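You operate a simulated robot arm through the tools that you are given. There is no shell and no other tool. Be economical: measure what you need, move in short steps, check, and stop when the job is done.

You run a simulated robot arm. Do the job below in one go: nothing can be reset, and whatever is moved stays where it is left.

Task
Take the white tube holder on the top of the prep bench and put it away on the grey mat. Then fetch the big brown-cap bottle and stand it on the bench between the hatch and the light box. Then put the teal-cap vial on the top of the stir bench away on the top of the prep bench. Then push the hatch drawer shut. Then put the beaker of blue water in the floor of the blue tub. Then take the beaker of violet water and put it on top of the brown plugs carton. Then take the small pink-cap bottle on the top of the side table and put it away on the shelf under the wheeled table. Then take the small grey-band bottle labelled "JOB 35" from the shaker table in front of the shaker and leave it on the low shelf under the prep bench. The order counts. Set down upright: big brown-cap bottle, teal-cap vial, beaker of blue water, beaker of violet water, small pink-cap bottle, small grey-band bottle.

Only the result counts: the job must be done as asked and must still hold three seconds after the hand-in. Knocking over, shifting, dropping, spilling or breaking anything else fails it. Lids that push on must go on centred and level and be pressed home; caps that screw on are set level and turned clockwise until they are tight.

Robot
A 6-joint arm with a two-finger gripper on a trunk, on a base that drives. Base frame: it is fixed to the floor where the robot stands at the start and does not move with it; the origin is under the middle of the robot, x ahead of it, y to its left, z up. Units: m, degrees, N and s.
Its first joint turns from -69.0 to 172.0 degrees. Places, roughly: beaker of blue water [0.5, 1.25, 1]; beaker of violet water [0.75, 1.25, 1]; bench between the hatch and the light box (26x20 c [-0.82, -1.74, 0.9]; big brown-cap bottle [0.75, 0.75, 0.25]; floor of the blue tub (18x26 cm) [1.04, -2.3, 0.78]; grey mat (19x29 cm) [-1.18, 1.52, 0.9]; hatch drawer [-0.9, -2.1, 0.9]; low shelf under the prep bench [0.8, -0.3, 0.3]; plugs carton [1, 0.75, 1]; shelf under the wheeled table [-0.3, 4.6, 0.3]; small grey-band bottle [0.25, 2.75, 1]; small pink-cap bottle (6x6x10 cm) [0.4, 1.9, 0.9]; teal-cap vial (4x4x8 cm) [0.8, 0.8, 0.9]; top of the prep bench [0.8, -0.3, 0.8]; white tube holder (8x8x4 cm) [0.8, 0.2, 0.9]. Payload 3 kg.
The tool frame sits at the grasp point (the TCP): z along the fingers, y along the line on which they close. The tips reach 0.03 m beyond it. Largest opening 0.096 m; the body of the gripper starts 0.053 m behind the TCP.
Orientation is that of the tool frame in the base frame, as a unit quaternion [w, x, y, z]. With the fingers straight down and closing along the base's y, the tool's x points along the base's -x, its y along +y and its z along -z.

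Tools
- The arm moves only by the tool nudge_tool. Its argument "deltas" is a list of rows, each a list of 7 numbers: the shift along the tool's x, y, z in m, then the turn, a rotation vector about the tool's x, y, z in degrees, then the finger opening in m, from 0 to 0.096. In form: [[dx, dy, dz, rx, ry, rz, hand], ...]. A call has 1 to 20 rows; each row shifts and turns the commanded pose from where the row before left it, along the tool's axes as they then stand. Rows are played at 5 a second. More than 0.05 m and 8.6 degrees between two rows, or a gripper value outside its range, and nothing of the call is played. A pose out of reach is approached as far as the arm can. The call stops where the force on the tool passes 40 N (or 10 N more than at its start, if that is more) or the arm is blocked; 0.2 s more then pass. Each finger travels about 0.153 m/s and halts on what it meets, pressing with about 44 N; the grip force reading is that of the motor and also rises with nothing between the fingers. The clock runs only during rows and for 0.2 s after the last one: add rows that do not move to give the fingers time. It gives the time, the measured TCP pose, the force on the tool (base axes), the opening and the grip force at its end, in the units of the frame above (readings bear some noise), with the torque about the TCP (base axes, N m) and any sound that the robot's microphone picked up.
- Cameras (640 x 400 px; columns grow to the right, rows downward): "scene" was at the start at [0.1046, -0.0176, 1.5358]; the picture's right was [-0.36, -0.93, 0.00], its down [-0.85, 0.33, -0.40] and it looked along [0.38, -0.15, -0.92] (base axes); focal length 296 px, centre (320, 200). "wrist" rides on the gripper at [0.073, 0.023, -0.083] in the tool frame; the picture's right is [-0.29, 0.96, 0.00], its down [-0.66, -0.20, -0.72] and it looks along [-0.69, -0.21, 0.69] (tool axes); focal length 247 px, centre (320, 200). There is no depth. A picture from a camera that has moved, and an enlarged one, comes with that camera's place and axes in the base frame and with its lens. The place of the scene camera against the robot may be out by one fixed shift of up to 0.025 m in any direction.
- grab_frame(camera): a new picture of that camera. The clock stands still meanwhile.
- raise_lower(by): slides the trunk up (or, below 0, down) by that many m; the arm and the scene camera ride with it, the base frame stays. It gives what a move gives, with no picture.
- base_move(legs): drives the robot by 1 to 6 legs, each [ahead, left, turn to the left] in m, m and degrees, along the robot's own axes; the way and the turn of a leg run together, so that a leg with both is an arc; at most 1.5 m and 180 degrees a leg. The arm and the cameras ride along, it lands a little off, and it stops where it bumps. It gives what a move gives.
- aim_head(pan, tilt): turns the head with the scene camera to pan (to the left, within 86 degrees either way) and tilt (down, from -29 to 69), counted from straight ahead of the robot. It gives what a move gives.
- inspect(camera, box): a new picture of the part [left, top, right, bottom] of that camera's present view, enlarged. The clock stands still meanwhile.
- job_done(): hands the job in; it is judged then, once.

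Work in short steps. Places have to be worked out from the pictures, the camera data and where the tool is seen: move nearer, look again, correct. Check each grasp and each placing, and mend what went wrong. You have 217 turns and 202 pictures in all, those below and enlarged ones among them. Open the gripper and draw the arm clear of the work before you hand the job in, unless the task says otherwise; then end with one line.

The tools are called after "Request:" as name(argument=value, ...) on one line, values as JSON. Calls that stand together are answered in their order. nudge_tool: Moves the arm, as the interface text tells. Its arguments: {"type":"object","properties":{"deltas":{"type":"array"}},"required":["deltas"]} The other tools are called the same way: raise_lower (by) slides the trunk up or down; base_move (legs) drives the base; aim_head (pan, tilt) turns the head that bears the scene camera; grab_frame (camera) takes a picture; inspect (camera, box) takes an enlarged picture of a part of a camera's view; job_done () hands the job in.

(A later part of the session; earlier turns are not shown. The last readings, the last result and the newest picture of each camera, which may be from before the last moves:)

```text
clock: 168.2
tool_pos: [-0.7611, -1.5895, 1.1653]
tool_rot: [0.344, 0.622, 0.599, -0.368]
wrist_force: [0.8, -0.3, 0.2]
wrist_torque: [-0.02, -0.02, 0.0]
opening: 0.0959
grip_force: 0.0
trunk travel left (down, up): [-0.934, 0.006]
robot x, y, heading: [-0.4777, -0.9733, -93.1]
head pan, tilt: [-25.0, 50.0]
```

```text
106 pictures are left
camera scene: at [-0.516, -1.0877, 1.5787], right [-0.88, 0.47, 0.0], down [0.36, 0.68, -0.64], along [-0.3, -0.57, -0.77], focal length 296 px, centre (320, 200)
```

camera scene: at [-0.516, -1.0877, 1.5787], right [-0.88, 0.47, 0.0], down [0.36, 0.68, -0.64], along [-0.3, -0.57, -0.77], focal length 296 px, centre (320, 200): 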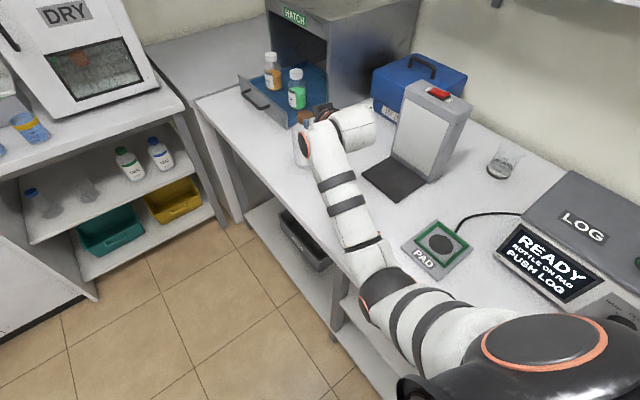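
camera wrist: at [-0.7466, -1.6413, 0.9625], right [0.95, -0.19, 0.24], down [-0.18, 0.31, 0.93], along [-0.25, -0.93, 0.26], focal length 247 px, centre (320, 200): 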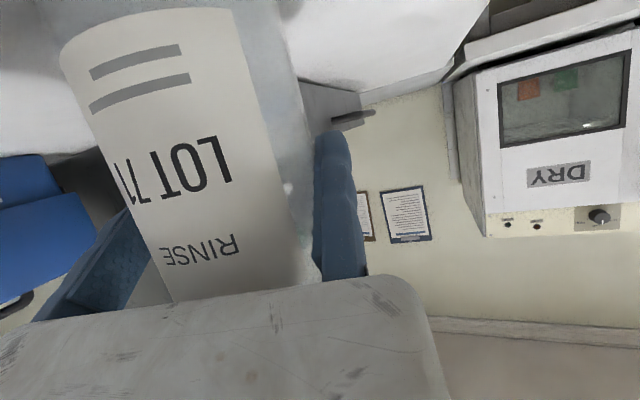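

Bottle stands where asked. Now the teal-cap vial on the stir bench: I drive back along the aisle and face the bench.

Request:
base_move(legs=[[0, 0.2, 0], [-1.0, 0, 0], [-0.9, 0, 0], [0, 0, 102]])

Request:
aim_head(pan=0, tilt=50)

Request:
grab_frame(camera="scene")

```text
clock: 183.4
tool_pos: [0.4973, 0.7934, 1.1655]
tool_rot: [0.502, -0.075, 0.861, 0.036]
wrist_force: [0.3, 0.6, -0.5]
wrist_torque: [0.02, -0.04, 0.01]
opening: 0.0961
grip_force: 0.0
trunk travel left (down, up): [-0.934, 0.006]
robot x, y, heading: [-0.1618, 0.9433, 9.3]
head pan, tilt: [-25.0, 50.0]
```

```text
clock: 184.3
tool_pos: [0.4965, 0.7942, 1.166]
tool_rot: [0.501, -0.075, 0.861, 0.036]
wrist_force: [0.1, -0.5, 0.1]
wrist_torque: [0.0, -0.01, -0.01]
opening: 0.0958
grip_force: 0.1
trunk travel left (down, up): [-0.934, 0.006]
robot x, y, heading: [-0.1646, 0.9417, 8.9]
head pan, tilt: [0.0, 50.0]
```

```text
105 pictures are left
camera scene: at [-0.0397, 0.9671, 1.5788], right [0.16, -0.99, 0.0], down [-0.76, -0.12, -0.64], along [0.63, 0.1, -0.77], focal length 296 px, centre (320, 200)
```

scene: 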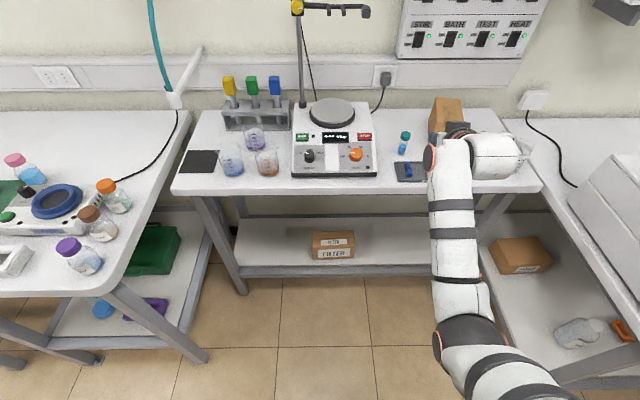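

Vial ≈ (0.83, 0.80). I steepen the hand (tilt ~35° from vertical), set opening 0.06 and look with the wrist camera.

Request:
nudge_tool(deltas=[[0, 0, 0, 0, 8, 0, 0.06], [0, 0, 0, 0, 8, 0, 0.06], [0, 0, 0, 0, 8, 0, 0.06], [0, 0, 0, 0, 0, 0, 0.06]])

Request:
base_move(legs=[[0.18, 0, 0]])

Request:
grab_frame(camera="wrist")

Request:
grab_frame(camera="scene")

```text
clock: 185.3
tool_pos: [0.4965, 0.7929, 1.1646]
tool_rot: [0.311, -0.081, 0.947, 0.019]
wrist_force: [-0.9, -0.4, -0.4]
wrist_torque: [0.03, -0.01, 0.01]
opening: 0.0599
grip_force: 0.0
trunk travel left (down, up): [-0.934, 0.006]
robot x, y, heading: [-0.1675, 0.9436, 8.9]
head pan, tilt: [0.0, 50.0]
```

```text
clock: 186.8
tool_pos: [0.6726, 0.8229, 1.1663]
tool_rot: [0.313, -0.08, 0.946, 0.019]
wrist_force: [-0.2, -0.1, 0.0]
wrist_torque: [-0.04, 0.0, -0.02]
opening: 0.0599
grip_force: 0.1
trunk travel left (down, up): [-0.934, 0.006]
robot x, y, heading: [0.0116, 0.9696, 9.4]
head pan, tilt: [0.0, 50.0]
```

```text
104 pictures are left
camera wrist: at [0.5629, 0.8277, 1.1898], right [0.07, 0.98, 0.16], down [0.13, -0.17, 0.98], along [0.99, -0.05, -0.14], focal length 247 px, centre (320, 200)
```

wrist: 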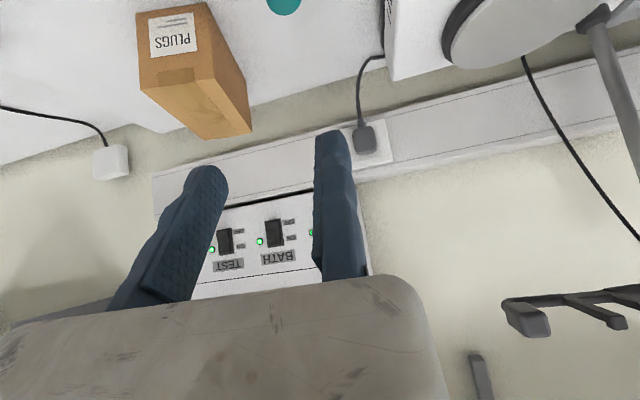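

```text
103 pictures are left
camera scene: at [0.1356, 0.9959, 1.579], right [0.16, -0.99, 0.0], down [-0.76, -0.12, -0.64], along [0.64, 0.1, -0.77], focal length 296 px, centre (320, 200)
```

scene: 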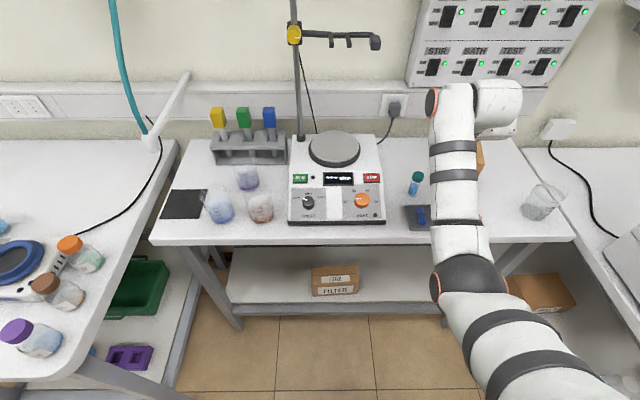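

Vial triangulates nearer: ≈ (0.78, 0.812), bench top ≈0.885. I advance 6 cm, lower 0.13, and look.

Request:
base_move(legs=[[0.055, -0.004, 0]])

Request:
raise_lower(by=-0.12)

Request:
grab_frame(camera="wrist")

Request:
inspect(camera="scene", box=[340, 100, 560, 240])

```text
clock: 187.8
tool_pos: [0.7254, 0.8267, 1.1689]
tool_rot: [0.314, -0.081, 0.946, 0.019]
wrist_force: [-1.1, 0.0, 0.3]
wrist_torque: [0.01, 0.02, -0.02]
opening: 0.06
grip_force: 0.1
trunk travel left (down, up): [-0.934, 0.006]
robot x, y, heading: [0.0662, 0.9764, 9.2]
head pan, tilt: [0.0, 50.0]
```

```text
clock: 189.3
tool_pos: [0.7293, 0.8279, 1.0461]
tool_rot: [0.313, -0.08, 0.946, 0.019]
wrist_force: [-0.9, -1.3, 0.6]
wrist_torque: [0.04, -0.01, 0.02]
opening: 0.06
grip_force: 0.0
trunk travel left (down, up): [-0.814, 0.126]
robot x, y, heading: [0.07, 0.9747, 9.2]
head pan, tilt: [0.0, 50.0]
```

```text
102 pictures are left
camera wrist: at [0.6195, 0.8325, 1.069], right [0.07, 0.98, 0.16], down [0.13, -0.17, 0.98], along [0.99, -0.05, -0.14], focal length 247 px, centre (320, 200)
```

wrist: 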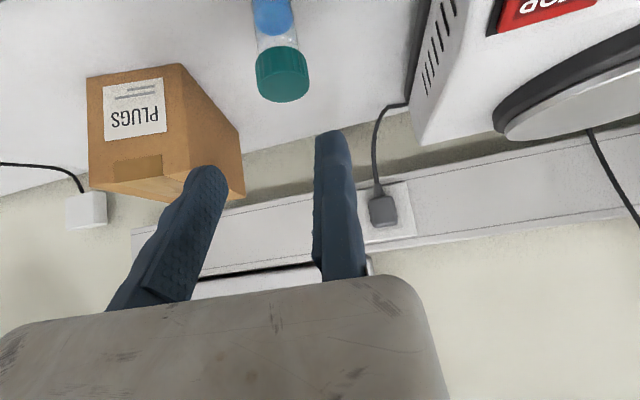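

```text
2.86 times, centred on (450, 170) of scene
camera zoom: at [0.193, 1.001, 1.4588], right [0.16, -0.99, 0.0], down [-0.76, -0.12, -0.64], along [0.63, 0.1, -0.77], focal length 847 px, centre (-51, 286)
```

zoom: 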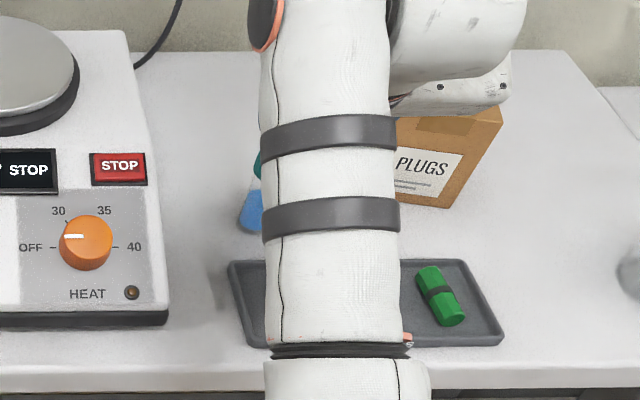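

Vial confirmed at (0.774, 0.812), top ≈0.965. Lateral alignment is right; I advance 4 cm and lower.

Request:
base_move(legs=[[0.041, 0, 0]])

Request:
raise_lower(by=-0.07)

Request:
grab_frame(camera="wrist")

```text
clock: 190.2
tool_pos: [0.7689, 0.8328, 1.0482]
tool_rot: [0.313, -0.081, 0.946, 0.019]
wrist_force: [0.8, 0.0, 0.1]
wrist_torque: [0.04, 0.01, 0.0]
opening: 0.0602
grip_force: 0.1
trunk travel left (down, up): [-0.814, 0.126]
robot x, y, heading: [0.1103, 0.9824, 9.3]
head pan, tilt: [0.0, 50.0]
```

```text
clock: 191.2
tool_pos: [0.7704, 0.8342, 0.9758]
tool_rot: [0.313, -0.08, 0.946, 0.019]
wrist_force: [0.4, 0.5, 0.7]
wrist_torque: [-0.02, 0.03, 0.03]
opening: 0.0599
grip_force: 0.0
trunk travel left (down, up): [-0.744, 0.196]
robot x, y, heading: [0.111, 0.9811, 9.3]
head pan, tilt: [0.0, 50.0]
```

```text
100 pictures are left
camera wrist: at [0.6603, 0.8386, 0.999], right [0.07, 0.98, 0.16], down [0.13, -0.17, 0.98], along [0.99, -0.05, -0.14], focal length 247 px, centre (320, 200)
```

wrist: 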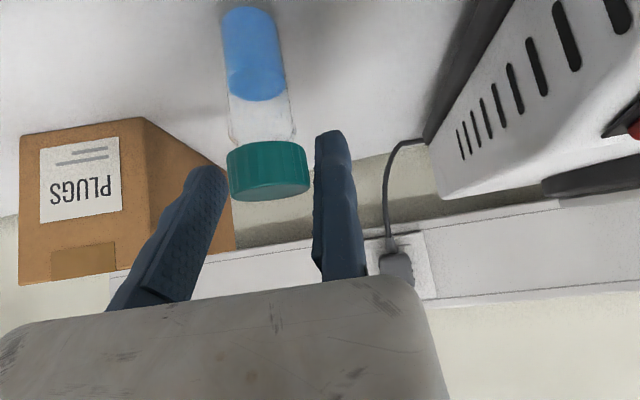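

Fingers straddle the vial; lower 4.5 cm and close gently.

Request:
raise_lower(by=-0.043)

Request:
nudge_tool(deltas=[[0, 0, 0, 0, 0, 0, 0.045], [0, 0, 0, 0, 0, 0, 0.01], [0, 0, 0, 0, 0, 0, 0.01], [0, 0, 0, 0, 0, 0, 0.01]])

Request:
grab_frame(camera="wrist")

```text
clock: 192.1
tool_pos: [0.7704, 0.8324, 0.9354]
tool_rot: [0.313, -0.081, 0.946, 0.02]
wrist_force: [-1.2, -0.8, 7.1]
wrist_torque: [-0.14, 0.09, -0.02]
opening: 0.0601
grip_force: 0.1
trunk travel left (down, up): [-0.701, 0.239]
robot x, y, heading: [0.1111, 0.984, 9.1]
head pan, tilt: [0.0, 50.0]
```

```text
clock: 193.1
tool_pos: [0.7695, 0.8329, 0.9342]
tool_rot: [0.313, -0.08, 0.946, 0.02]
wrist_force: [0.6, -2.6, 8.4]
wrist_torque: [-0.14, 0.08, 0.04]
opening: 0.029
grip_force: 43.9
trunk travel left (down, up): [-0.701, 0.239]
robot x, y, heading: [0.1087, 0.9821, 9.1]
head pan, tilt: [0.0, 50.0]
```

```text
99 pictures are left
camera wrist: at [0.6593, 0.8384, 0.957], right [0.07, 0.98, 0.16], down [0.13, -0.17, 0.98], along [0.99, -0.05, -0.14], focal length 247 px, centre (320, 200)
```

wrist: 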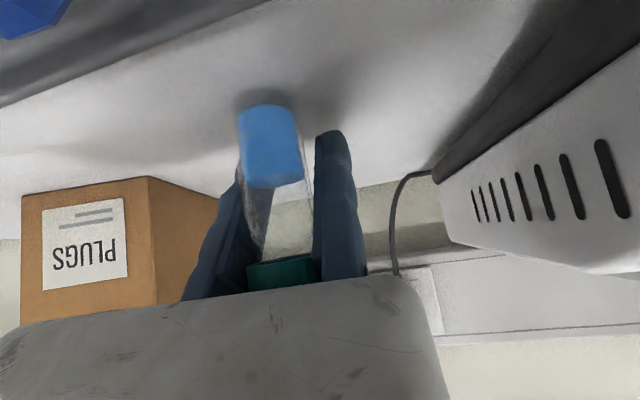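

Vial gripped (0.029). I lift, back out into the aisle and drive right to face the prep bench.

Request:
raise_lower(by=0.235)

Request:
base_move(legs=[[-0.45, 0, 0], [0, -1.25, 0]])

Request:
aim_head(pan=0, tilt=40)

Request:
grab_frame(camera="scene")

Request:
grab_frame(camera="wrist")

```text
clock: 195.6
tool_pos: [0.7711, 0.8336, 1.1671]
tool_rot: [0.312, -0.081, 0.947, 0.02]
wrist_force: [0.0, -0.2, -0.5]
wrist_torque: [-0.02, -0.03, -0.03]
opening: 0.0293
grip_force: 44.2
trunk travel left (down, up): [-0.936, 0.004]
robot x, y, heading: [0.1113, 0.9838, 9.1]
head pan, tilt: [0.0, 50.0]
```

```text
clock: 204.2
tool_pos: [0.5217, -0.4956, 1.1685]
tool_rot: [0.312, -0.074, 0.947, 0.018]
wrist_force: [-0.5, 0.1, -0.5]
wrist_torque: [-0.01, -0.03, 0.0]
opening: 0.0292
grip_force: 44.2
trunk travel left (down, up): [-0.936, 0.004]
robot x, y, heading: [-0.1359, -0.3374, 8.2]
head pan, tilt: [0.0, 50.0]
```

```text
clock: 204.9
tool_pos: [0.5231, -0.4963, 1.1668]
tool_rot: [0.312, -0.074, 0.947, 0.017]
wrist_force: [-0.3, -0.8, -0.4]
wrist_torque: [0.03, -0.02, 0.03]
opening: 0.029
grip_force: 43.7
trunk travel left (down, up): [-0.936, 0.004]
robot x, y, heading: [-0.1392, -0.3366, 8.2]
head pan, tilt: [0.0, 40.0]
```

```text
98 pictures are left
camera scene: at [-0.0042, -0.3131, 1.5949], right [0.14, -0.99, 0.0], down [-0.64, -0.09, -0.77], along [0.76, 0.11, -0.64], focal length 296 px, centre (320, 200)
```

scene: 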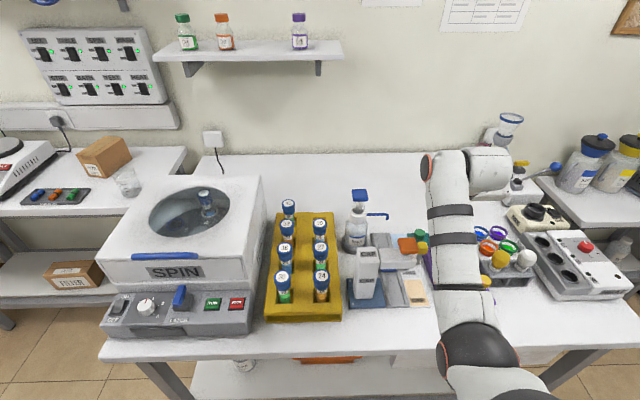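

```text
97 pictures are left
camera wrist: at [0.4115, -0.4896, 1.1908], right [0.09, 0.98, 0.16], down [0.13, -0.17, 0.98], along [0.99, -0.07, -0.14], focal length 247 px, centre (320, 200)
```

wrist: 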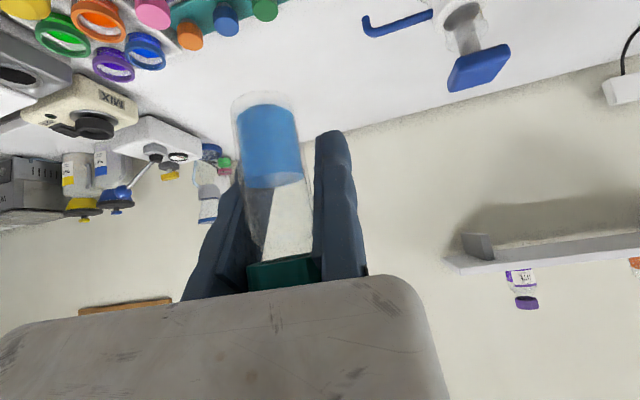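

A free zone lies near the front edge right of the dispenser, around (0.46, −0.71). I shift there and look again while lowering.

Request:
base_move(legs=[[-0.093, -0.189, 0]])

Request:
raise_lower(by=-0.2)

Request:
grab_frame(camera="wrist")

Request:
aim_head(pan=-20, tilt=50)

Request:
grab_frame(camera="scene")

```text
clock: 206.6
tool_pos: [0.4582, -0.6937, 1.1669]
tool_rot: [0.312, -0.071, 0.947, 0.015]
wrist_force: [0.5, 0.6, -0.7]
wrist_torque: [0.0, 0.04, 0.01]
opening: 0.0291
grip_force: 43.4
trunk travel left (down, up): [-0.936, 0.004]
robot x, y, heading: [-0.2005, -0.5337, 8.0]
head pan, tilt: [0.0, 40.0]
```

```text
clock: 208.7
tool_pos: [0.4562, -0.6949, 0.9689]
tool_rot: [0.313, -0.072, 0.947, 0.016]
wrist_force: [0.3, 0.1, 0.3]
wrist_torque: [-0.05, 0.04, 0.01]
opening: 0.0292
grip_force: 43.8
trunk travel left (down, up): [-0.736, 0.204]
robot x, y, heading: [-0.2018, -0.5351, 8.1]
head pan, tilt: [0.0, 40.0]
```

```text
96 pictures are left
camera wrist: at [0.3463, -0.688, 0.9909], right [0.09, 0.98, 0.16], down [0.13, -0.17, 0.98], along [0.99, -0.07, -0.14], focal length 247 px, centre (320, 200)
```

wrist: 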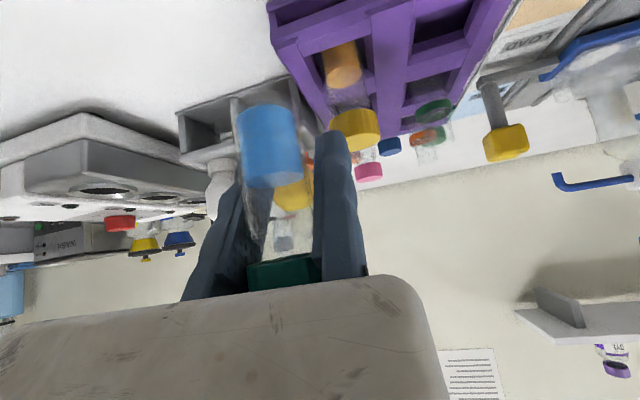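

```text
clock: 209.6
tool_pos: [0.4567, -0.6952, 0.9673]
tool_rot: [0.313, -0.072, 0.947, 0.016]
wrist_force: [-0.6, 0.3, -1.0]
wrist_torque: [0.02, 0.0, 0.0]
opening: 0.0293
grip_force: 43.9
trunk travel left (down, up): [-0.736, 0.204]
robot x, y, heading: [-0.2007, -0.5366, 8.1]
head pan, tilt: [-20.0, 50.0]
```

```text
95 pictures are left
camera scene: at [-0.0777, -0.5382, 1.3808], right [-0.21, -0.98, 0.0], down [-0.75, 0.16, -0.64], along [0.63, -0.13, -0.77], focal length 296 px, centre (320, 200)
```

scene: 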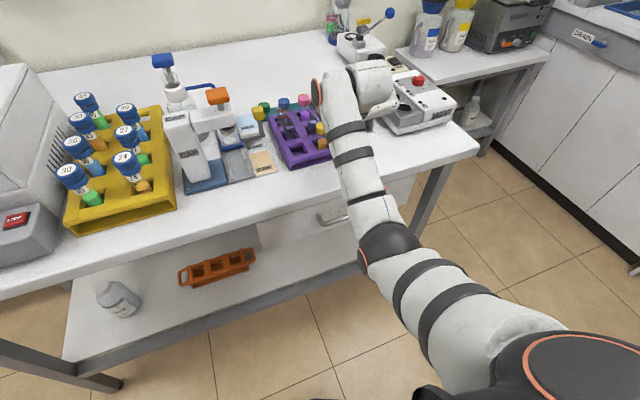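

The purple rack's corner is right beside this spot; I shift 6 cm further right and 4 cm back to (0.43, −0.775), a clear zone.

Request:
base_move(legs=[[-0.038, -0.061, 0]])

Request:
grab_frame(camera="wrist")

Request:
inspect(camera="scene", box=[240, 40, 500, 220])

```text
clock: 210.6
tool_pos: [0.4265, -0.7614, 0.9685]
tool_rot: [0.312, -0.072, 0.947, 0.017]
wrist_force: [0.1, -0.3, -0.7]
wrist_torque: [0.03, 0.0, 0.02]
opening: 0.0293
grip_force: 43.9
trunk travel left (down, up): [-0.736, 0.204]
robot x, y, heading: [-0.234, -0.5998, 7.9]
head pan, tilt: [-20.0, 50.0]
```

```text
94 pictures are left
camera wrist: at [0.3167, -0.7541, 0.9909], right [0.09, 0.98, 0.16], down [0.13, -0.17, 0.98], along [0.99, -0.07, -0.14], focal length 247 px, centre (320, 200)
```

wrist: 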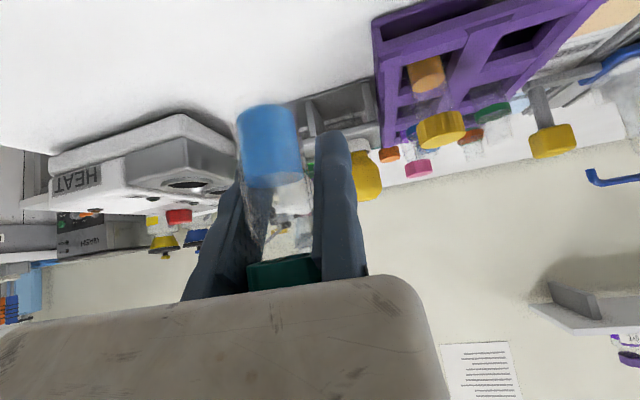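

```text
2.22 times, centred on (370, 130) of scene
camera zoom: at [-0.1075, -0.605, 1.3808], right [-0.21, -0.98, 0.0], down [-0.75, 0.16, -0.64], along [0.63, -0.13, -0.77], focal length 659 px, centre (209, 356)
```

zoom: 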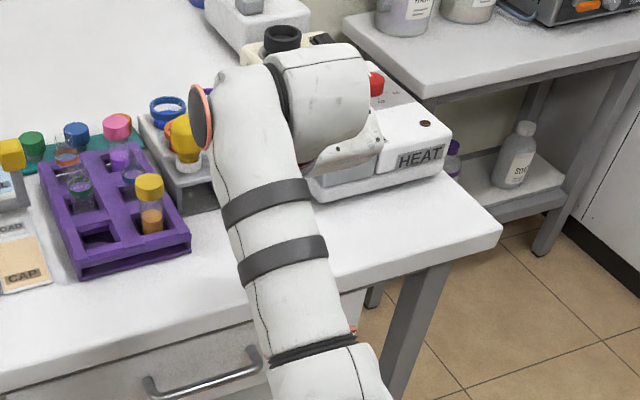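

Clear now. Lower to contact.

Request:
raise_lower(by=-0.05)

Request:
raise_lower(by=-0.01)

Request:
grab_frame(camera="wrist")

```text
clock: 211.5
tool_pos: [0.427, -0.7612, 0.9182]
tool_rot: [0.312, -0.072, 0.947, 0.017]
wrist_force: [-1.1, -0.4, -0.1]
wrist_torque: [0.01, 0.0, 0.01]
opening: 0.029
grip_force: 44.5
trunk travel left (down, up): [-0.686, 0.254]
robot x, y, heading: [-0.2338, -0.5966, 8.1]
head pan, tilt: [-20.0, 50.0]
```

```text
clock: 212.1
tool_pos: [0.4278, -0.7603, 0.9073]
tool_rot: [0.313, -0.073, 0.947, 0.017]
wrist_force: [-0.2, -0.7, -0.7]
wrist_torque: [0.02, -0.01, -0.01]
opening: 0.0291
grip_force: 44.5
trunk travel left (down, up): [-0.676, 0.264]
robot x, y, heading: [-0.2317, -0.6016, 8.0]
head pan, tilt: [-20.0, 50.0]
```

```text
92 pictures are left
camera wrist: at [0.3168, -0.7537, 0.9308], right [0.09, 0.98, 0.16], down [0.13, -0.17, 0.98], along [0.99, -0.07, -0.14], focal length 247 px, centre (320, 200)
```

wrist: 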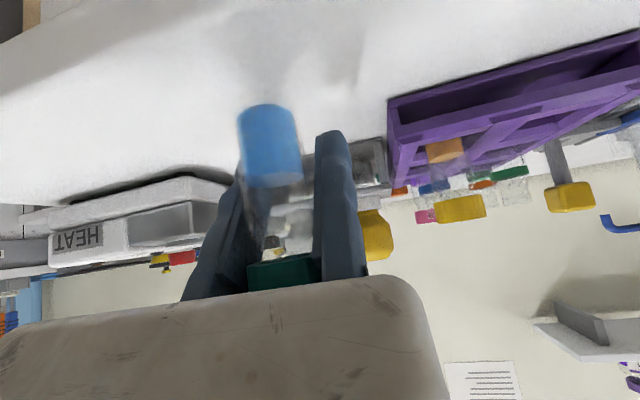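

Request:
raise_lower(by=-0.01)

Request:
raise_lower(by=-0.007)

```text
clock: 212.7
tool_pos: [0.4268, -0.7608, 0.8983]
tool_rot: [0.313, -0.072, 0.947, 0.016]
wrist_force: [0.0, 0.3, -0.7]
wrist_torque: [0.0, 0.02, -0.03]
opening: 0.0293
grip_force: 43.5
trunk travel left (down, up): [-0.666, 0.274]
robot x, y, heading: [-0.2313, -0.6032, 7.9]
head pan, tilt: [-20.0, 50.0]
```

```text
clock: 213.2
tool_pos: [0.4272, -0.7598, 0.8904]
tool_rot: [0.313, -0.073, 0.947, 0.016]
wrist_force: [0.1, 1.4, 0.5]
wrist_torque: [-0.02, -0.03, -0.01]
opening: 0.029
grip_force: 44.2
trunk travel left (down, up): [-0.659, 0.281]
robot x, y, heading: [-0.2302, -0.6015, 8.0]
head pan, tilt: [-20.0, 50.0]
```

Nearly at the bench; a few more millimetres.

Request:
raise_lower(by=-0.006)

Request:
raise_lower(by=-0.005)

```text
clock: 213.8
tool_pos: [0.4266, -0.7607, 0.885]
tool_rot: [0.313, -0.072, 0.947, 0.017]
wrist_force: [-0.1, 0.1, 0.0]
wrist_torque: [0.04, -0.01, 0.02]
opening: 0.0292
grip_force: 43.5
trunk travel left (down, up): [-0.653, 0.287]
robot x, y, heading: [-0.2331, -0.603, 8.1]
head pan, tilt: [-20.0, 50.0]
```

```text
clock: 214.3
tool_pos: [0.4266, -0.76, 0.8851]
tool_rot: [0.316, -0.073, 0.946, 0.016]
wrist_force: [6.3, -1.5, 19.3]
wrist_torque: [-0.25, 0.06, 0.08]
opening: 0.0291
grip_force: 44.2
trunk travel left (down, up): [-0.648, 0.292]
robot x, y, heading: [-0.2301, -0.5992, 8.3]
head pan, tilt: [-20.0, 50.0]
```

Contact. I relieve slightly, open, shift the fixed finger off, then rise.

Request:
raise_lower(by=0.004)

Request:
nudge_tool(deltas=[[0, 0, 0, 0, 0, 0, 0.035], [0, 0, 0, 0, 0, 0, 0.045], [0, 0.004, 0, 0, 0, 0, 0.05], [0, 0, 0, 0, 0, 0, 0.05]])

Request:
grab_frame(camera="wrist")

Request:
raise_lower(by=0.15)

Request:
grab_frame(camera="wrist")

```text
clock: 214.9
tool_pos: [0.427, -0.7608, 0.885]
tool_rot: [0.312, -0.073, 0.947, 0.016]
wrist_force: [2.1, -0.6, 9.0]
wrist_torque: [-0.12, 0.07, 0.05]
opening: 0.0293
grip_force: 43.9
trunk travel left (down, up): [-0.652, 0.288]
robot x, y, heading: [-0.2294, -0.6006, 8.2]
head pan, tilt: [-20.0, 50.0]
```

```text
clock: 215.9
tool_pos: [0.4268, -0.757, 0.8836]
tool_rot: [0.312, -0.073, 0.947, 0.016]
wrist_force: [-0.5, -0.3, 0.6]
wrist_torque: [-0.03, 0.03, 0.02]
opening: 0.0499
grip_force: 0.0
trunk travel left (down, up): [-0.652, 0.288]
robot x, y, heading: [-0.2307, -0.5986, 8.2]
head pan, tilt: [-20.0, 50.0]
```

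```text
91 pictures are left
camera wrist: at [0.3156, -0.7498, 0.9073], right [0.09, 0.98, 0.16], down [0.13, -0.17, 0.98], along [0.99, -0.07, -0.14], focal length 247 px, centre (320, 200)
```

wrist: 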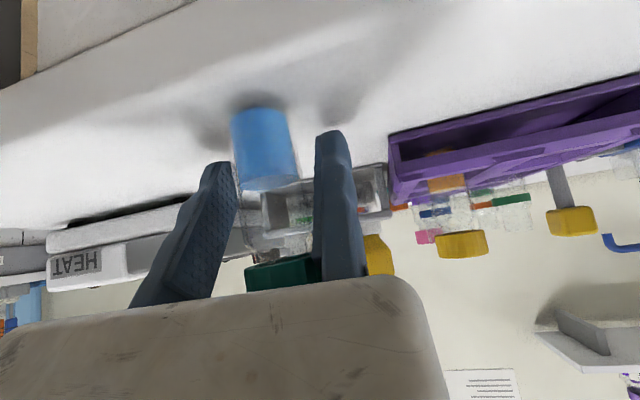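

```text
clock: 217.6
tool_pos: [0.4272, -0.7569, 1.0345]
tool_rot: [0.312, -0.073, 0.947, 0.017]
wrist_force: [-0.1, 0.0, -0.2]
wrist_torque: [-0.03, 0.0, -0.03]
opening: 0.0501
grip_force: 0.0
trunk travel left (down, up): [-0.802, 0.138]
robot x, y, heading: [-0.2333, -0.5981, 8.0]
head pan, tilt: [-20.0, 50.0]
```

```text
90 pictures are left
camera wrist: at [0.3161, -0.7498, 1.0573], right [0.09, 0.98, 0.16], down [0.13, -0.17, 0.98], along [0.99, -0.07, -0.14], focal length 247 px, centre (320, 200)
```

wrist: 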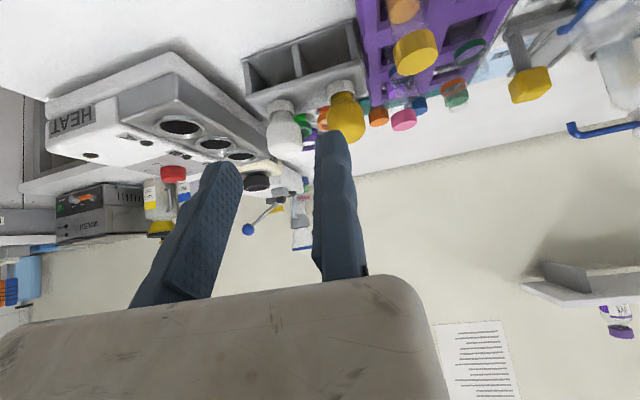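

Vial placed. Next the hatch drawer: I raise, drive right/back into the open floor and turn to face the hatch side; first a glance to confirm the vial.

Request:
raise_lower(by=0.13)

Request:
base_move(legs=[[-0.1, 0, 0], [0.209, -0.88, 0]])

Request:
aim_head(pan=60, tilt=40)

Request:
grab_frame(camera="scene")

Request:
aim_head(pan=-50, tilt=30)

Request:
grab_frame(camera="scene")

```text
clock: 219.2
tool_pos: [0.4262, -0.7563, 1.1634]
tool_rot: [0.312, -0.073, 0.947, 0.016]
wrist_force: [-0.5, -0.6, 0.8]
wrist_torque: [0.01, 0.03, 0.02]
opening: 0.05
grip_force: 0.0
trunk travel left (down, up): [-0.932, 0.008]
robot x, y, heading: [-0.2356, -0.6018, 8.0]
head pan, tilt: [-20.0, 50.0]
```

```text
clock: 224.7
tool_pos: [0.6432, -1.6193, 1.1642]
tool_rot: [0.313, -0.064, 0.948, 0.014]
wrist_force: [0.9, 0.0, -0.6]
wrist_torque: [0.01, -0.01, 0.02]
opening: 0.0503
grip_force: 0.1
trunk travel left (down, up): [-0.932, 0.008]
robot x, y, heading: [-0.0125, -1.4507, 7.0]
head pan, tilt: [-20.0, 50.0]
```

```text
clock: 226.2
tool_pos: [0.6427, -1.6207, 1.1645]
tool_rot: [0.313, -0.063, 0.948, 0.013]
wrist_force: [-0.3, 0.7, -0.5]
wrist_torque: [0.0, 0.06, 0.02]
opening: 0.0497
grip_force: 0.2
trunk travel left (down, up): [-0.932, 0.008]
robot x, y, heading: [-0.0105, -1.4488, 6.8]
head pan, tilt: [60.0, 40.0]
```

```text
89 pictures are left
camera scene: at [0.0708, -1.3625, 1.591], right [0.92, -0.39, 0.0], down [-0.25, -0.59, -0.77], along [0.3, 0.71, -0.64], focal length 296 px, centre (320, 200)
```

scene: 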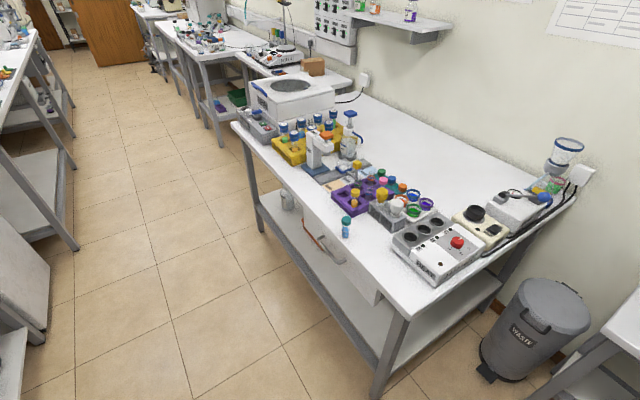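

```text
clock: 228.1
tool_pos: [0.6427, -1.6199, 1.1646]
tool_rot: [0.313, -0.064, 0.948, 0.014]
wrist_force: [0.8, 0.6, 0.1]
wrist_torque: [0.0, 0.0, 0.02]
opening: 0.0502
grip_force: 0.1
trunk travel left (down, up): [-0.932, 0.008]
robot x, y, heading: [-0.0101, -1.4495, 6.9]
head pan, tilt: [-50.0, 30.0]
```

```text
88 pictures are left
camera scene: at [0.1038, -1.5023, 1.6063], right [-0.68, -0.73, 0.0], down [-0.37, 0.34, -0.87], along [0.63, -0.59, -0.5], focal length 296 px, centre (320, 200)
```

scene: 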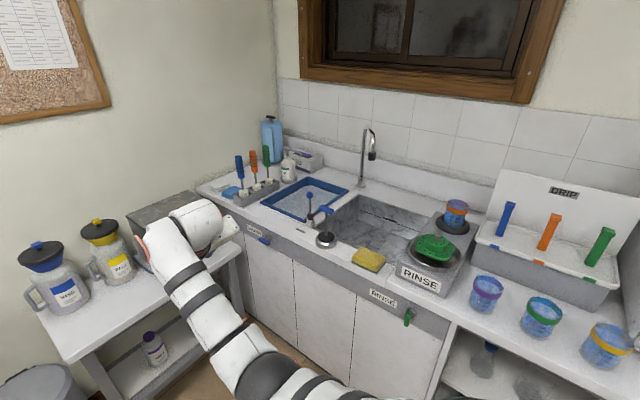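

The vial stands upright on the prep bench. I turn to face the hatch (hand pointing −x).

Request:
base_move(legs=[[0, 0, -90], [0, 0, -88]])

Request:
aim_head(pan=20, tilt=35)

Request:
grab_frame(camera="scene")

```text
clock: 236.2
tool_pos: [-0.6647, -1.2747, 1.1639]
tool_rot: [0.011, 0.948, 0.058, -0.312]
wrist_force: [-0.1, -0.4, -0.2]
wrist_torque: [0.0, 0.02, 0.02]
opening: 0.05
grip_force: 0.0
trunk travel left (down, up): [-0.932, 0.008]
robot x, y, heading: [-0.0154, -1.4496, -173.6]
head pan, tilt: [-50.0, 30.0]
```

```text
clock: 237.6
tool_pos: [-0.6643, -1.274, 1.1642]
tool_rot: [0.012, 0.948, 0.059, -0.313]
wrist_force: [0.3, -0.1, 0.7]
wrist_torque: [0.0, 0.0, 0.0]
opening: 0.0502
grip_force: 0.0
trunk travel left (down, up): [-0.932, 0.008]
robot x, y, heading: [-0.0122, -1.4524, -173.2]
head pan, tilt: [20.0, 35.0]
```

```text
87 pictures are left
camera scene: at [-0.141, -1.4913, 1.5985], right [-0.44, 0.9, 0.0], down [0.51, 0.25, -0.82], along [-0.73, -0.36, -0.57], focal length 296 px, centre (320, 200)
```

scene: 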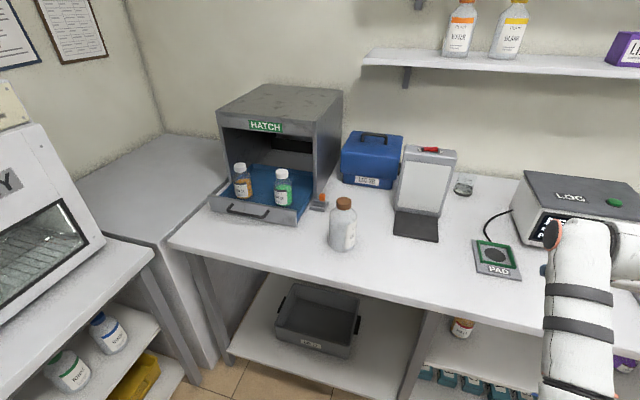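

Clear view of the drawer. I zoom in to see plate, handle and the orange part near the hatch.

Request:
inspect(camera="scene", box=[190, 110, 370, 260])

```text
2.67 times, centred on (280, 185) of scene
camera zoom: at [-0.141, -1.4913, 1.5985], right [-0.44, 0.9, 0.0], down [0.51, 0.25, -0.82], along [-0.73, -0.36, -0.57], focal length 790 px, centre (427, 240)
```

zoom: 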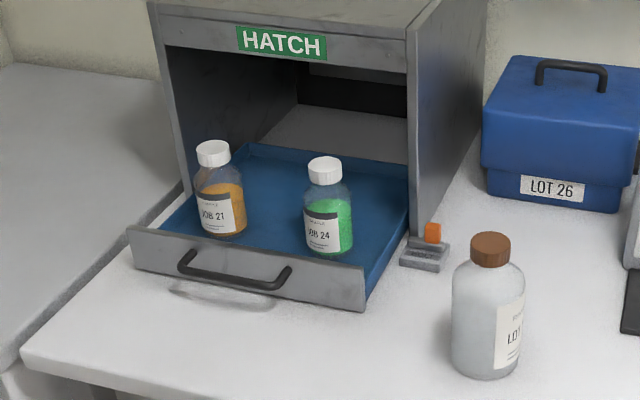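

The drawer plate (z≈0.90–0.975) must be pushed along about (−0.975, −0.22). I turn to −140°, flatten and close the hand, and position it in front of the plate's right part, clear of the handle and bottle.

Request:
nudge_tool(deltas=[[0, 0, 0, 0, -8, 0, 0.0], [0, 0, 0, 0, -8, 0, 0.0], [0, 0, 0, 0, -7, 0, 0.0], [0, 0, 0, 0, 0, 0, 0.0]])

Request:
base_move(legs=[[0, 0, 33.3], [0.263, 0.19, 0]])

Request:
raise_lower(by=-0.2)

Request:
aim_head(pan=-15, tilt=45)

Request:
grab_frame(camera="scene")

Request:
grab_frame(camera="wrist")

```text
clock: 238.6
tool_pos: [-0.6647, -1.2742, 1.1643]
tool_rot: [0.024, 0.867, 0.055, -0.495]
wrist_force: [0.1, -0.2, 0.7]
wrist_torque: [-0.01, 0.0, -0.01]
opening: 0.0
grip_force: 34.0
trunk travel left (down, up): [-0.932, 0.008]
robot x, y, heading: [-0.0127, -1.4499, -173.9]
head pan, tilt: [20.0, 35.0]
```

```text
clock: 242.3
tool_pos: [-0.7407, -1.9664, 1.1646]
tool_rot: [0.163, 0.816, 0.297, -0.469]
wrist_force: [0.6, 0.6, 0.0]
wrist_torque: [-0.02, -0.02, 0.0]
opening: 0.0002
grip_force: 33.0
trunk travel left (down, up): [-0.932, 0.008]
robot x, y, heading: [-0.0947, -1.7576, -140.8]
head pan, tilt: [20.0, 35.0]
```

```text
clock: 244.5
tool_pos: [-0.7405, -1.9687, 0.9639]
tool_rot: [0.163, 0.816, 0.297, -0.469]
wrist_force: [0.2, 0.2, 0.7]
wrist_torque: [-0.01, -0.02, 0.02]
opening: 0.0
grip_force: 33.4
trunk travel left (down, up): [-0.732, 0.208]
robot x, y, heading: [-0.0933, -1.7623, -140.9]
head pan, tilt: [20.0, 35.0]
```

```text
clock: 245.5
tool_pos: [-0.7408, -1.967, 0.9637]
tool_rot: [0.163, 0.816, 0.298, -0.468]
wrist_force: [0.1, 0.5, -1.3]
wrist_torque: [0.03, 0.0, -0.01]
opening: 0.0
grip_force: 33.0
trunk travel left (down, up): [-0.732, 0.208]
robot x, y, heading: [-0.1003, -1.7638, -140.7]
head pan, tilt: [-15.0, 45.0]
```

```text
85 pictures are left
camera scene: at [-0.2099, -1.8234, 1.3837], right [-0.41, 0.91, 0.0], down [0.64, 0.29, -0.71], along [-0.64, -0.29, -0.71], focal length 296 px, centre (320, 200)
```

scene: 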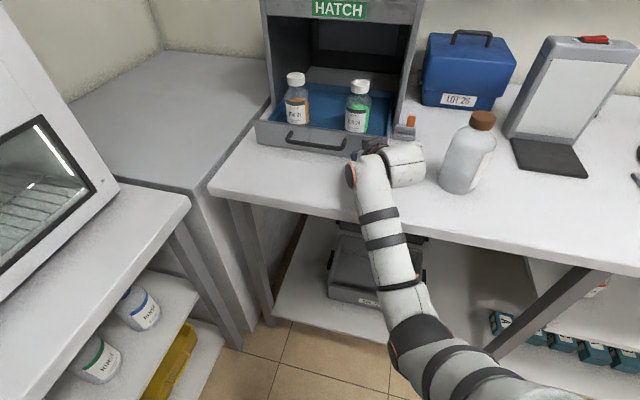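

```text
84 pictures are left
camera wrist: at [-0.6424, -1.915, 0.943], right [0.5, -0.83, 0.24], down [0.1, 0.33, 0.94], along [-0.86, -0.44, 0.25], focal length 247 px, centre (320, 200)
```

wrist: 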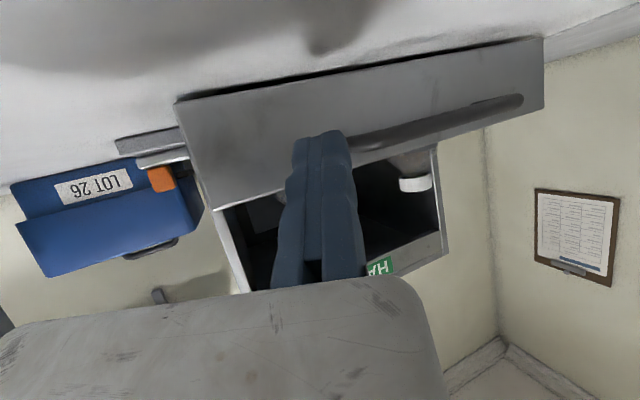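

Fingertips are right of the handle, facing the plate. I advance slowly along the drawer's axis in small legs.

Request:
base_move(legs=[[0.018, -0.009, 0], [0.018, -0.009, 0], [0.013, -0.0065, 0]])

Request:
inspect(camera="scene", box=[230, 40, 460, 200])

```text
clock: 247.0
tool_pos: [-0.7928, -1.979, 0.9654]
tool_rot: [0.163, 0.815, 0.299, -0.469]
wrist_force: [0.3, 0.8, 0.2]
wrist_torque: [0.01, 0.0, -0.01]
opening: 0.0
grip_force: 32.9
trunk travel left (down, up): [-0.732, 0.208]
robot x, y, heading: [-0.147, -1.7774, -140.9]
head pan, tilt: [-15.0, 45.0]
```

```text
2.50 times, centred on (345, 120) of scene
camera zoom: at [-0.2621, -1.8351, 1.3839], right [-0.41, 0.91, 0.0], down [0.64, 0.29, -0.71], along [-0.65, -0.29, -0.71], focal length 741 px, centre (258, 400)
```

zoom: 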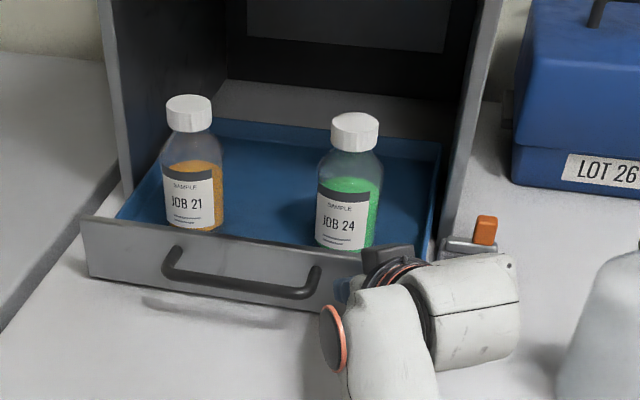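

Almost touching. I continue with small legs.

Request:
base_move(legs=[[0.0134, -0.0067, 0], [0.0134, -0.0067, 0], [0.0134, -0.0067, 0]])

Request:
inspect(camera="scene", box=[230, 40, 460, 200])

```text
clock: 248.5
tool_pos: [-0.8382, -1.9906, 0.9648]
tool_rot: [0.162, 0.816, 0.297, -0.469]
wrist_force: [-0.8, 0.0, -0.1]
wrist_torque: [0.02, 0.0, -0.02]
opening: 0.0
grip_force: 33.4
trunk travel left (down, up): [-0.732, 0.208]
robot x, y, heading: [-0.1947, -1.7831, -141.0]
head pan, tilt: [-15.0, 45.0]
```

```text
2.50 times, centred on (345, 120) of scene
camera zoom: at [-0.3061, -1.8451, 1.3839], right [-0.41, 0.91, 0.0], down [0.64, 0.29, -0.71], along [-0.65, -0.29, -0.71], focal length 741 px, centre (258, 400)
```

zoom: 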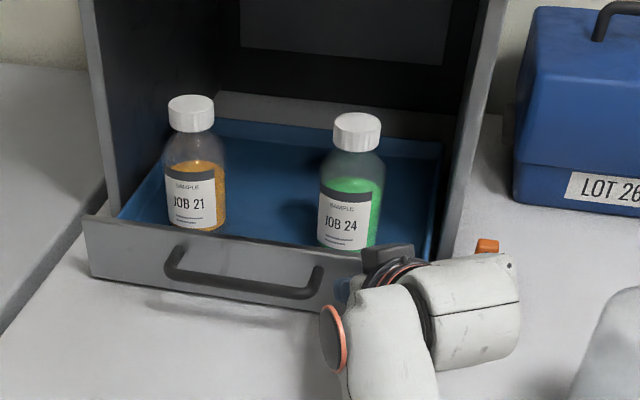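

The drawer moves with the fingers and the bottles stand. I continue.

Request:
base_move(legs=[[0.0134, -0.0067, 0], [0.0134, -0.0067, 0], [0.0134, -0.0067, 0], [0.0134, -0.0067, 0]])

Request:
inspect(camera="scene", box=[230, 40, 460, 200])

```text
clock: 250.4
tool_pos: [-0.8958, -2.0032, 0.9648]
tool_rot: [0.162, 0.816, 0.297, -0.469]
wrist_force: [-0.6, 0.4, 1.0]
wrist_torque: [-0.01, 0.02, -0.02]
opening: 0.0
grip_force: 33.2
trunk travel left (down, up): [-0.732, 0.208]
robot x, y, heading: [-0.2505, -1.7941, -140.9]
head pan, tilt: [-15.0, 45.0]
```

```text
2.50 times, centred on (345, 120) of scene
camera zoom: at [-0.3644, -1.8581, 1.3839], right [-0.41, 0.91, 0.0], down [0.64, 0.29, -0.71], along [-0.65, -0.29, -0.71], focal length 741 px, centre (258, 400)
```

zoom: 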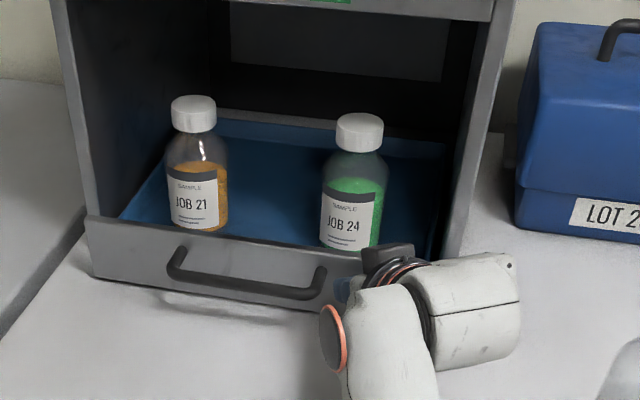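

I check the wrist view for the orange latch before continuing.

Request:
grab_frame(camera="wrist")

```text
80 pictures are left
camera wrist: at [-0.7976, -1.9498, 0.944], right [0.5, -0.83, 0.24], down [0.1, 0.33, 0.94], along [-0.86, -0.44, 0.25], focal length 247 px, centre (320, 200)
```

wrist: 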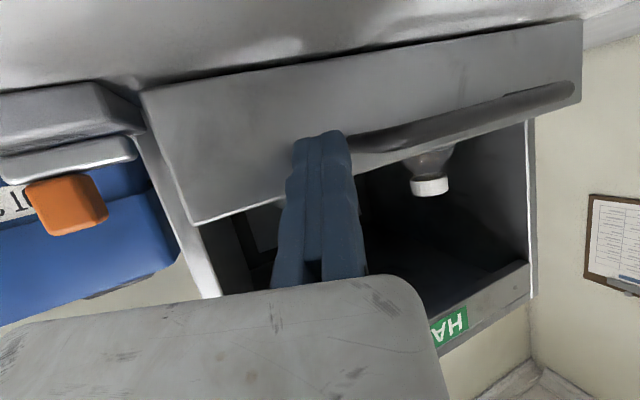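

The orange latch is close to the hand's right edge. I back off and shift 9 cm left, to push on the middle of the handle instead.

Request:
base_move(legs=[[-0.038, 0.019, 0], [0.04, 0.08, 0]])

Request:
grab_frame(camera="wrist")

```text
clock: 252.0
tool_pos: [-0.835, -2.0821, 0.9654]
tool_rot: [0.163, 0.815, 0.298, -0.469]
wrist_force: [-0.7, -0.3, 0.1]
wrist_torque: [0.02, -0.01, -0.03]
opening: 0.0001
grip_force: 32.9
trunk travel left (down, up): [-0.732, 0.208]
robot x, y, heading: [-0.191, -1.8745, -140.8]
head pan, tilt: [-15.0, 45.0]
```

```text
79 pictures are left
camera wrist: at [-0.7362, -2.0293, 0.9433], right [0.5, -0.83, 0.24], down [0.1, 0.33, 0.94], along [-0.86, -0.44, 0.25], focal length 247 px, centre (320, 200)
```

wrist: 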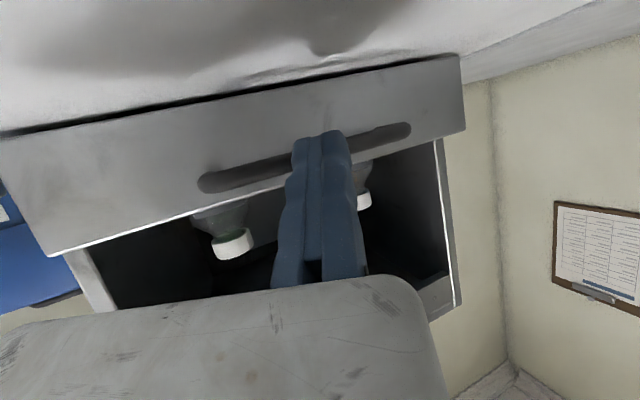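

Fingertips face the handle bar. I push again in small legs.

Request:
base_move(legs=[[0.0134, -0.0067, 0], [0.0134, -0.0067, 0], [0.0134, -0.0067, 0], [0.0134, -0.0067, 0]])

Request:
inspect(camera="scene", box=[230, 40, 500, 220])

```text
clock: 253.9
tool_pos: [-0.8771, -2.0917, 0.9689]
tool_rot: [0.165, 0.815, 0.299, -0.469]
wrist_force: [23.8, 8.7, 9.7]
wrist_torque: [-0.02, 0.0, 0.09]
opening: 0.0
grip_force: 32.6
trunk travel left (down, up): [-0.732, 0.208]
robot x, y, heading: [-0.2429, -1.8862, -140.8]
head pan, tilt: [-15.0, 45.0]
stopped in leg 4: the force on the tool passed its limit at 44 N (the readings are from after the stop); the commanded pose is now the measured one
```

```text
2.22 times, centred on (365, 130) of scene
camera zoom: at [-0.3451, -1.9444, 1.3848], right [-0.41, 0.91, 0.0], down [0.64, 0.29, -0.71], along [-0.65, -0.29, -0.7], focal length 659 px, centre (220, 356)
```

zoom: 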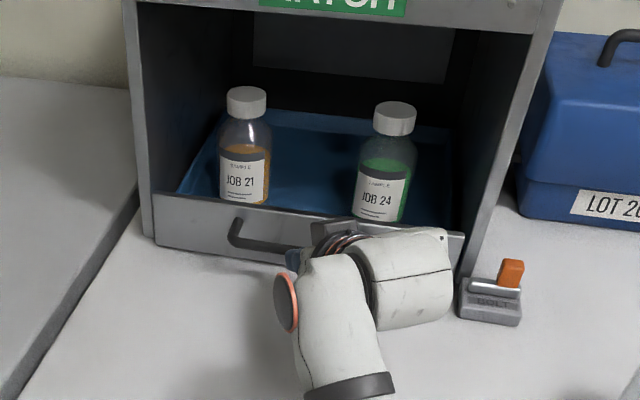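

Force rose to 44 N: either fully shut or held by the "BOLT" beside it. I look more closely.

Request:
inspect(camera="scene", box=[370, 100, 460, 190])

Request:
grab_frame(camera="wrist")

```text
4.44 times, centred on (415, 145) of scene
camera zoom: at [-0.3451, -1.9444, 1.3848], right [-0.41, 0.91, 0.0], down [0.64, 0.29, -0.71], along [-0.65, -0.29, -0.7], focal length 1318 px, centre (-102, 444)
```

zoom: 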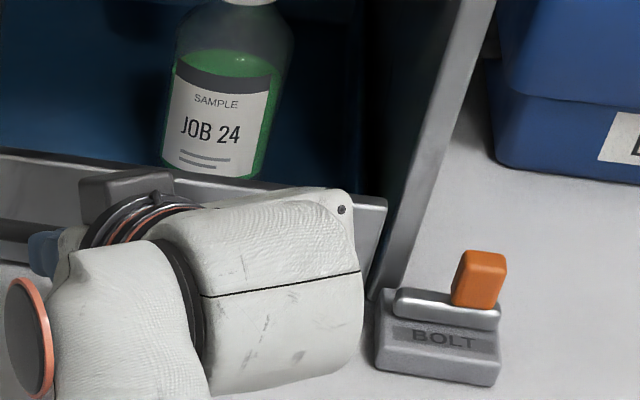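

```text
76 pictures are left
camera wrist: at [-0.7788, -2.0386, 0.9472], right [0.5, -0.83, 0.24], down [0.1, 0.33, 0.94], along [-0.86, -0.45, 0.25], focal length 247 px, centre (320, 200)
```

wrist: 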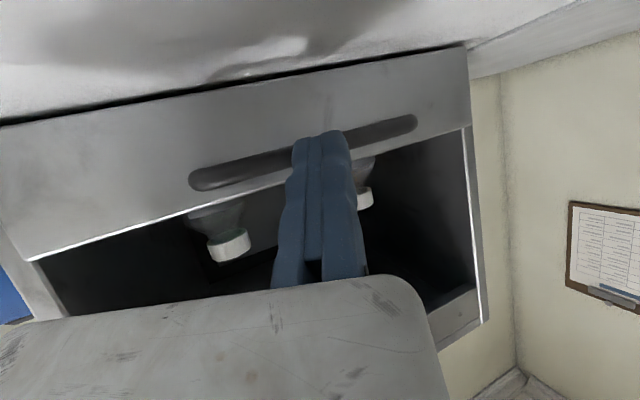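

The plate looks flush with the hatch. I push once more a little to check it is at its stop.

Request:
base_move(legs=[[0.009, -0.0045, 0]])

Request:
inspect(camera="scene", box=[270, 100, 450, 200])

```text
clock: 254.7
tool_pos: [-0.8766, -2.092, 0.9696]
tool_rot: [0.166, 0.815, 0.299, -0.468]
wrist_force: [29.0, 11.2, 10.7]
wrist_torque: [-0.02, -0.03, 0.05]
opening: 0.0001
grip_force: 32.9
trunk travel left (down, up): [-0.732, 0.208]
robot x, y, heading: [-0.2434, -1.8911, -140.5]
head pan, tilt: [-15.0, 45.0]
stopped in leg 1: the force on the tool passed its limit at 47 N (the readings are from after the stop); the commanded pose is now the measured one
```

```text
3.56 times, centred on (360, 150) of scene
camera zoom: at [-0.346, -1.944, 1.3849], right [-0.41, 0.91, 0.0], down [0.64, 0.29, -0.71], along [-0.65, -0.29, -0.7], focal length 1054 px, centre (178, 378)
```

zoom: 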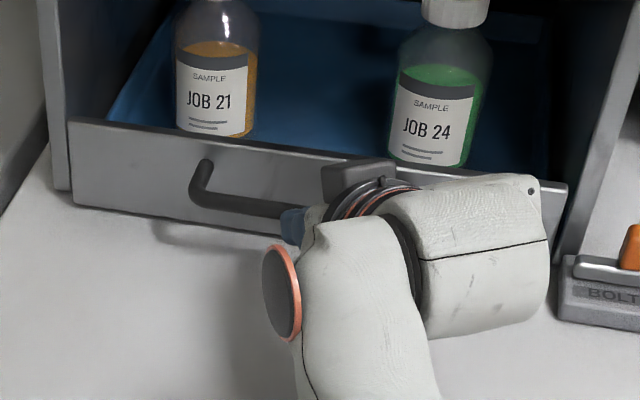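

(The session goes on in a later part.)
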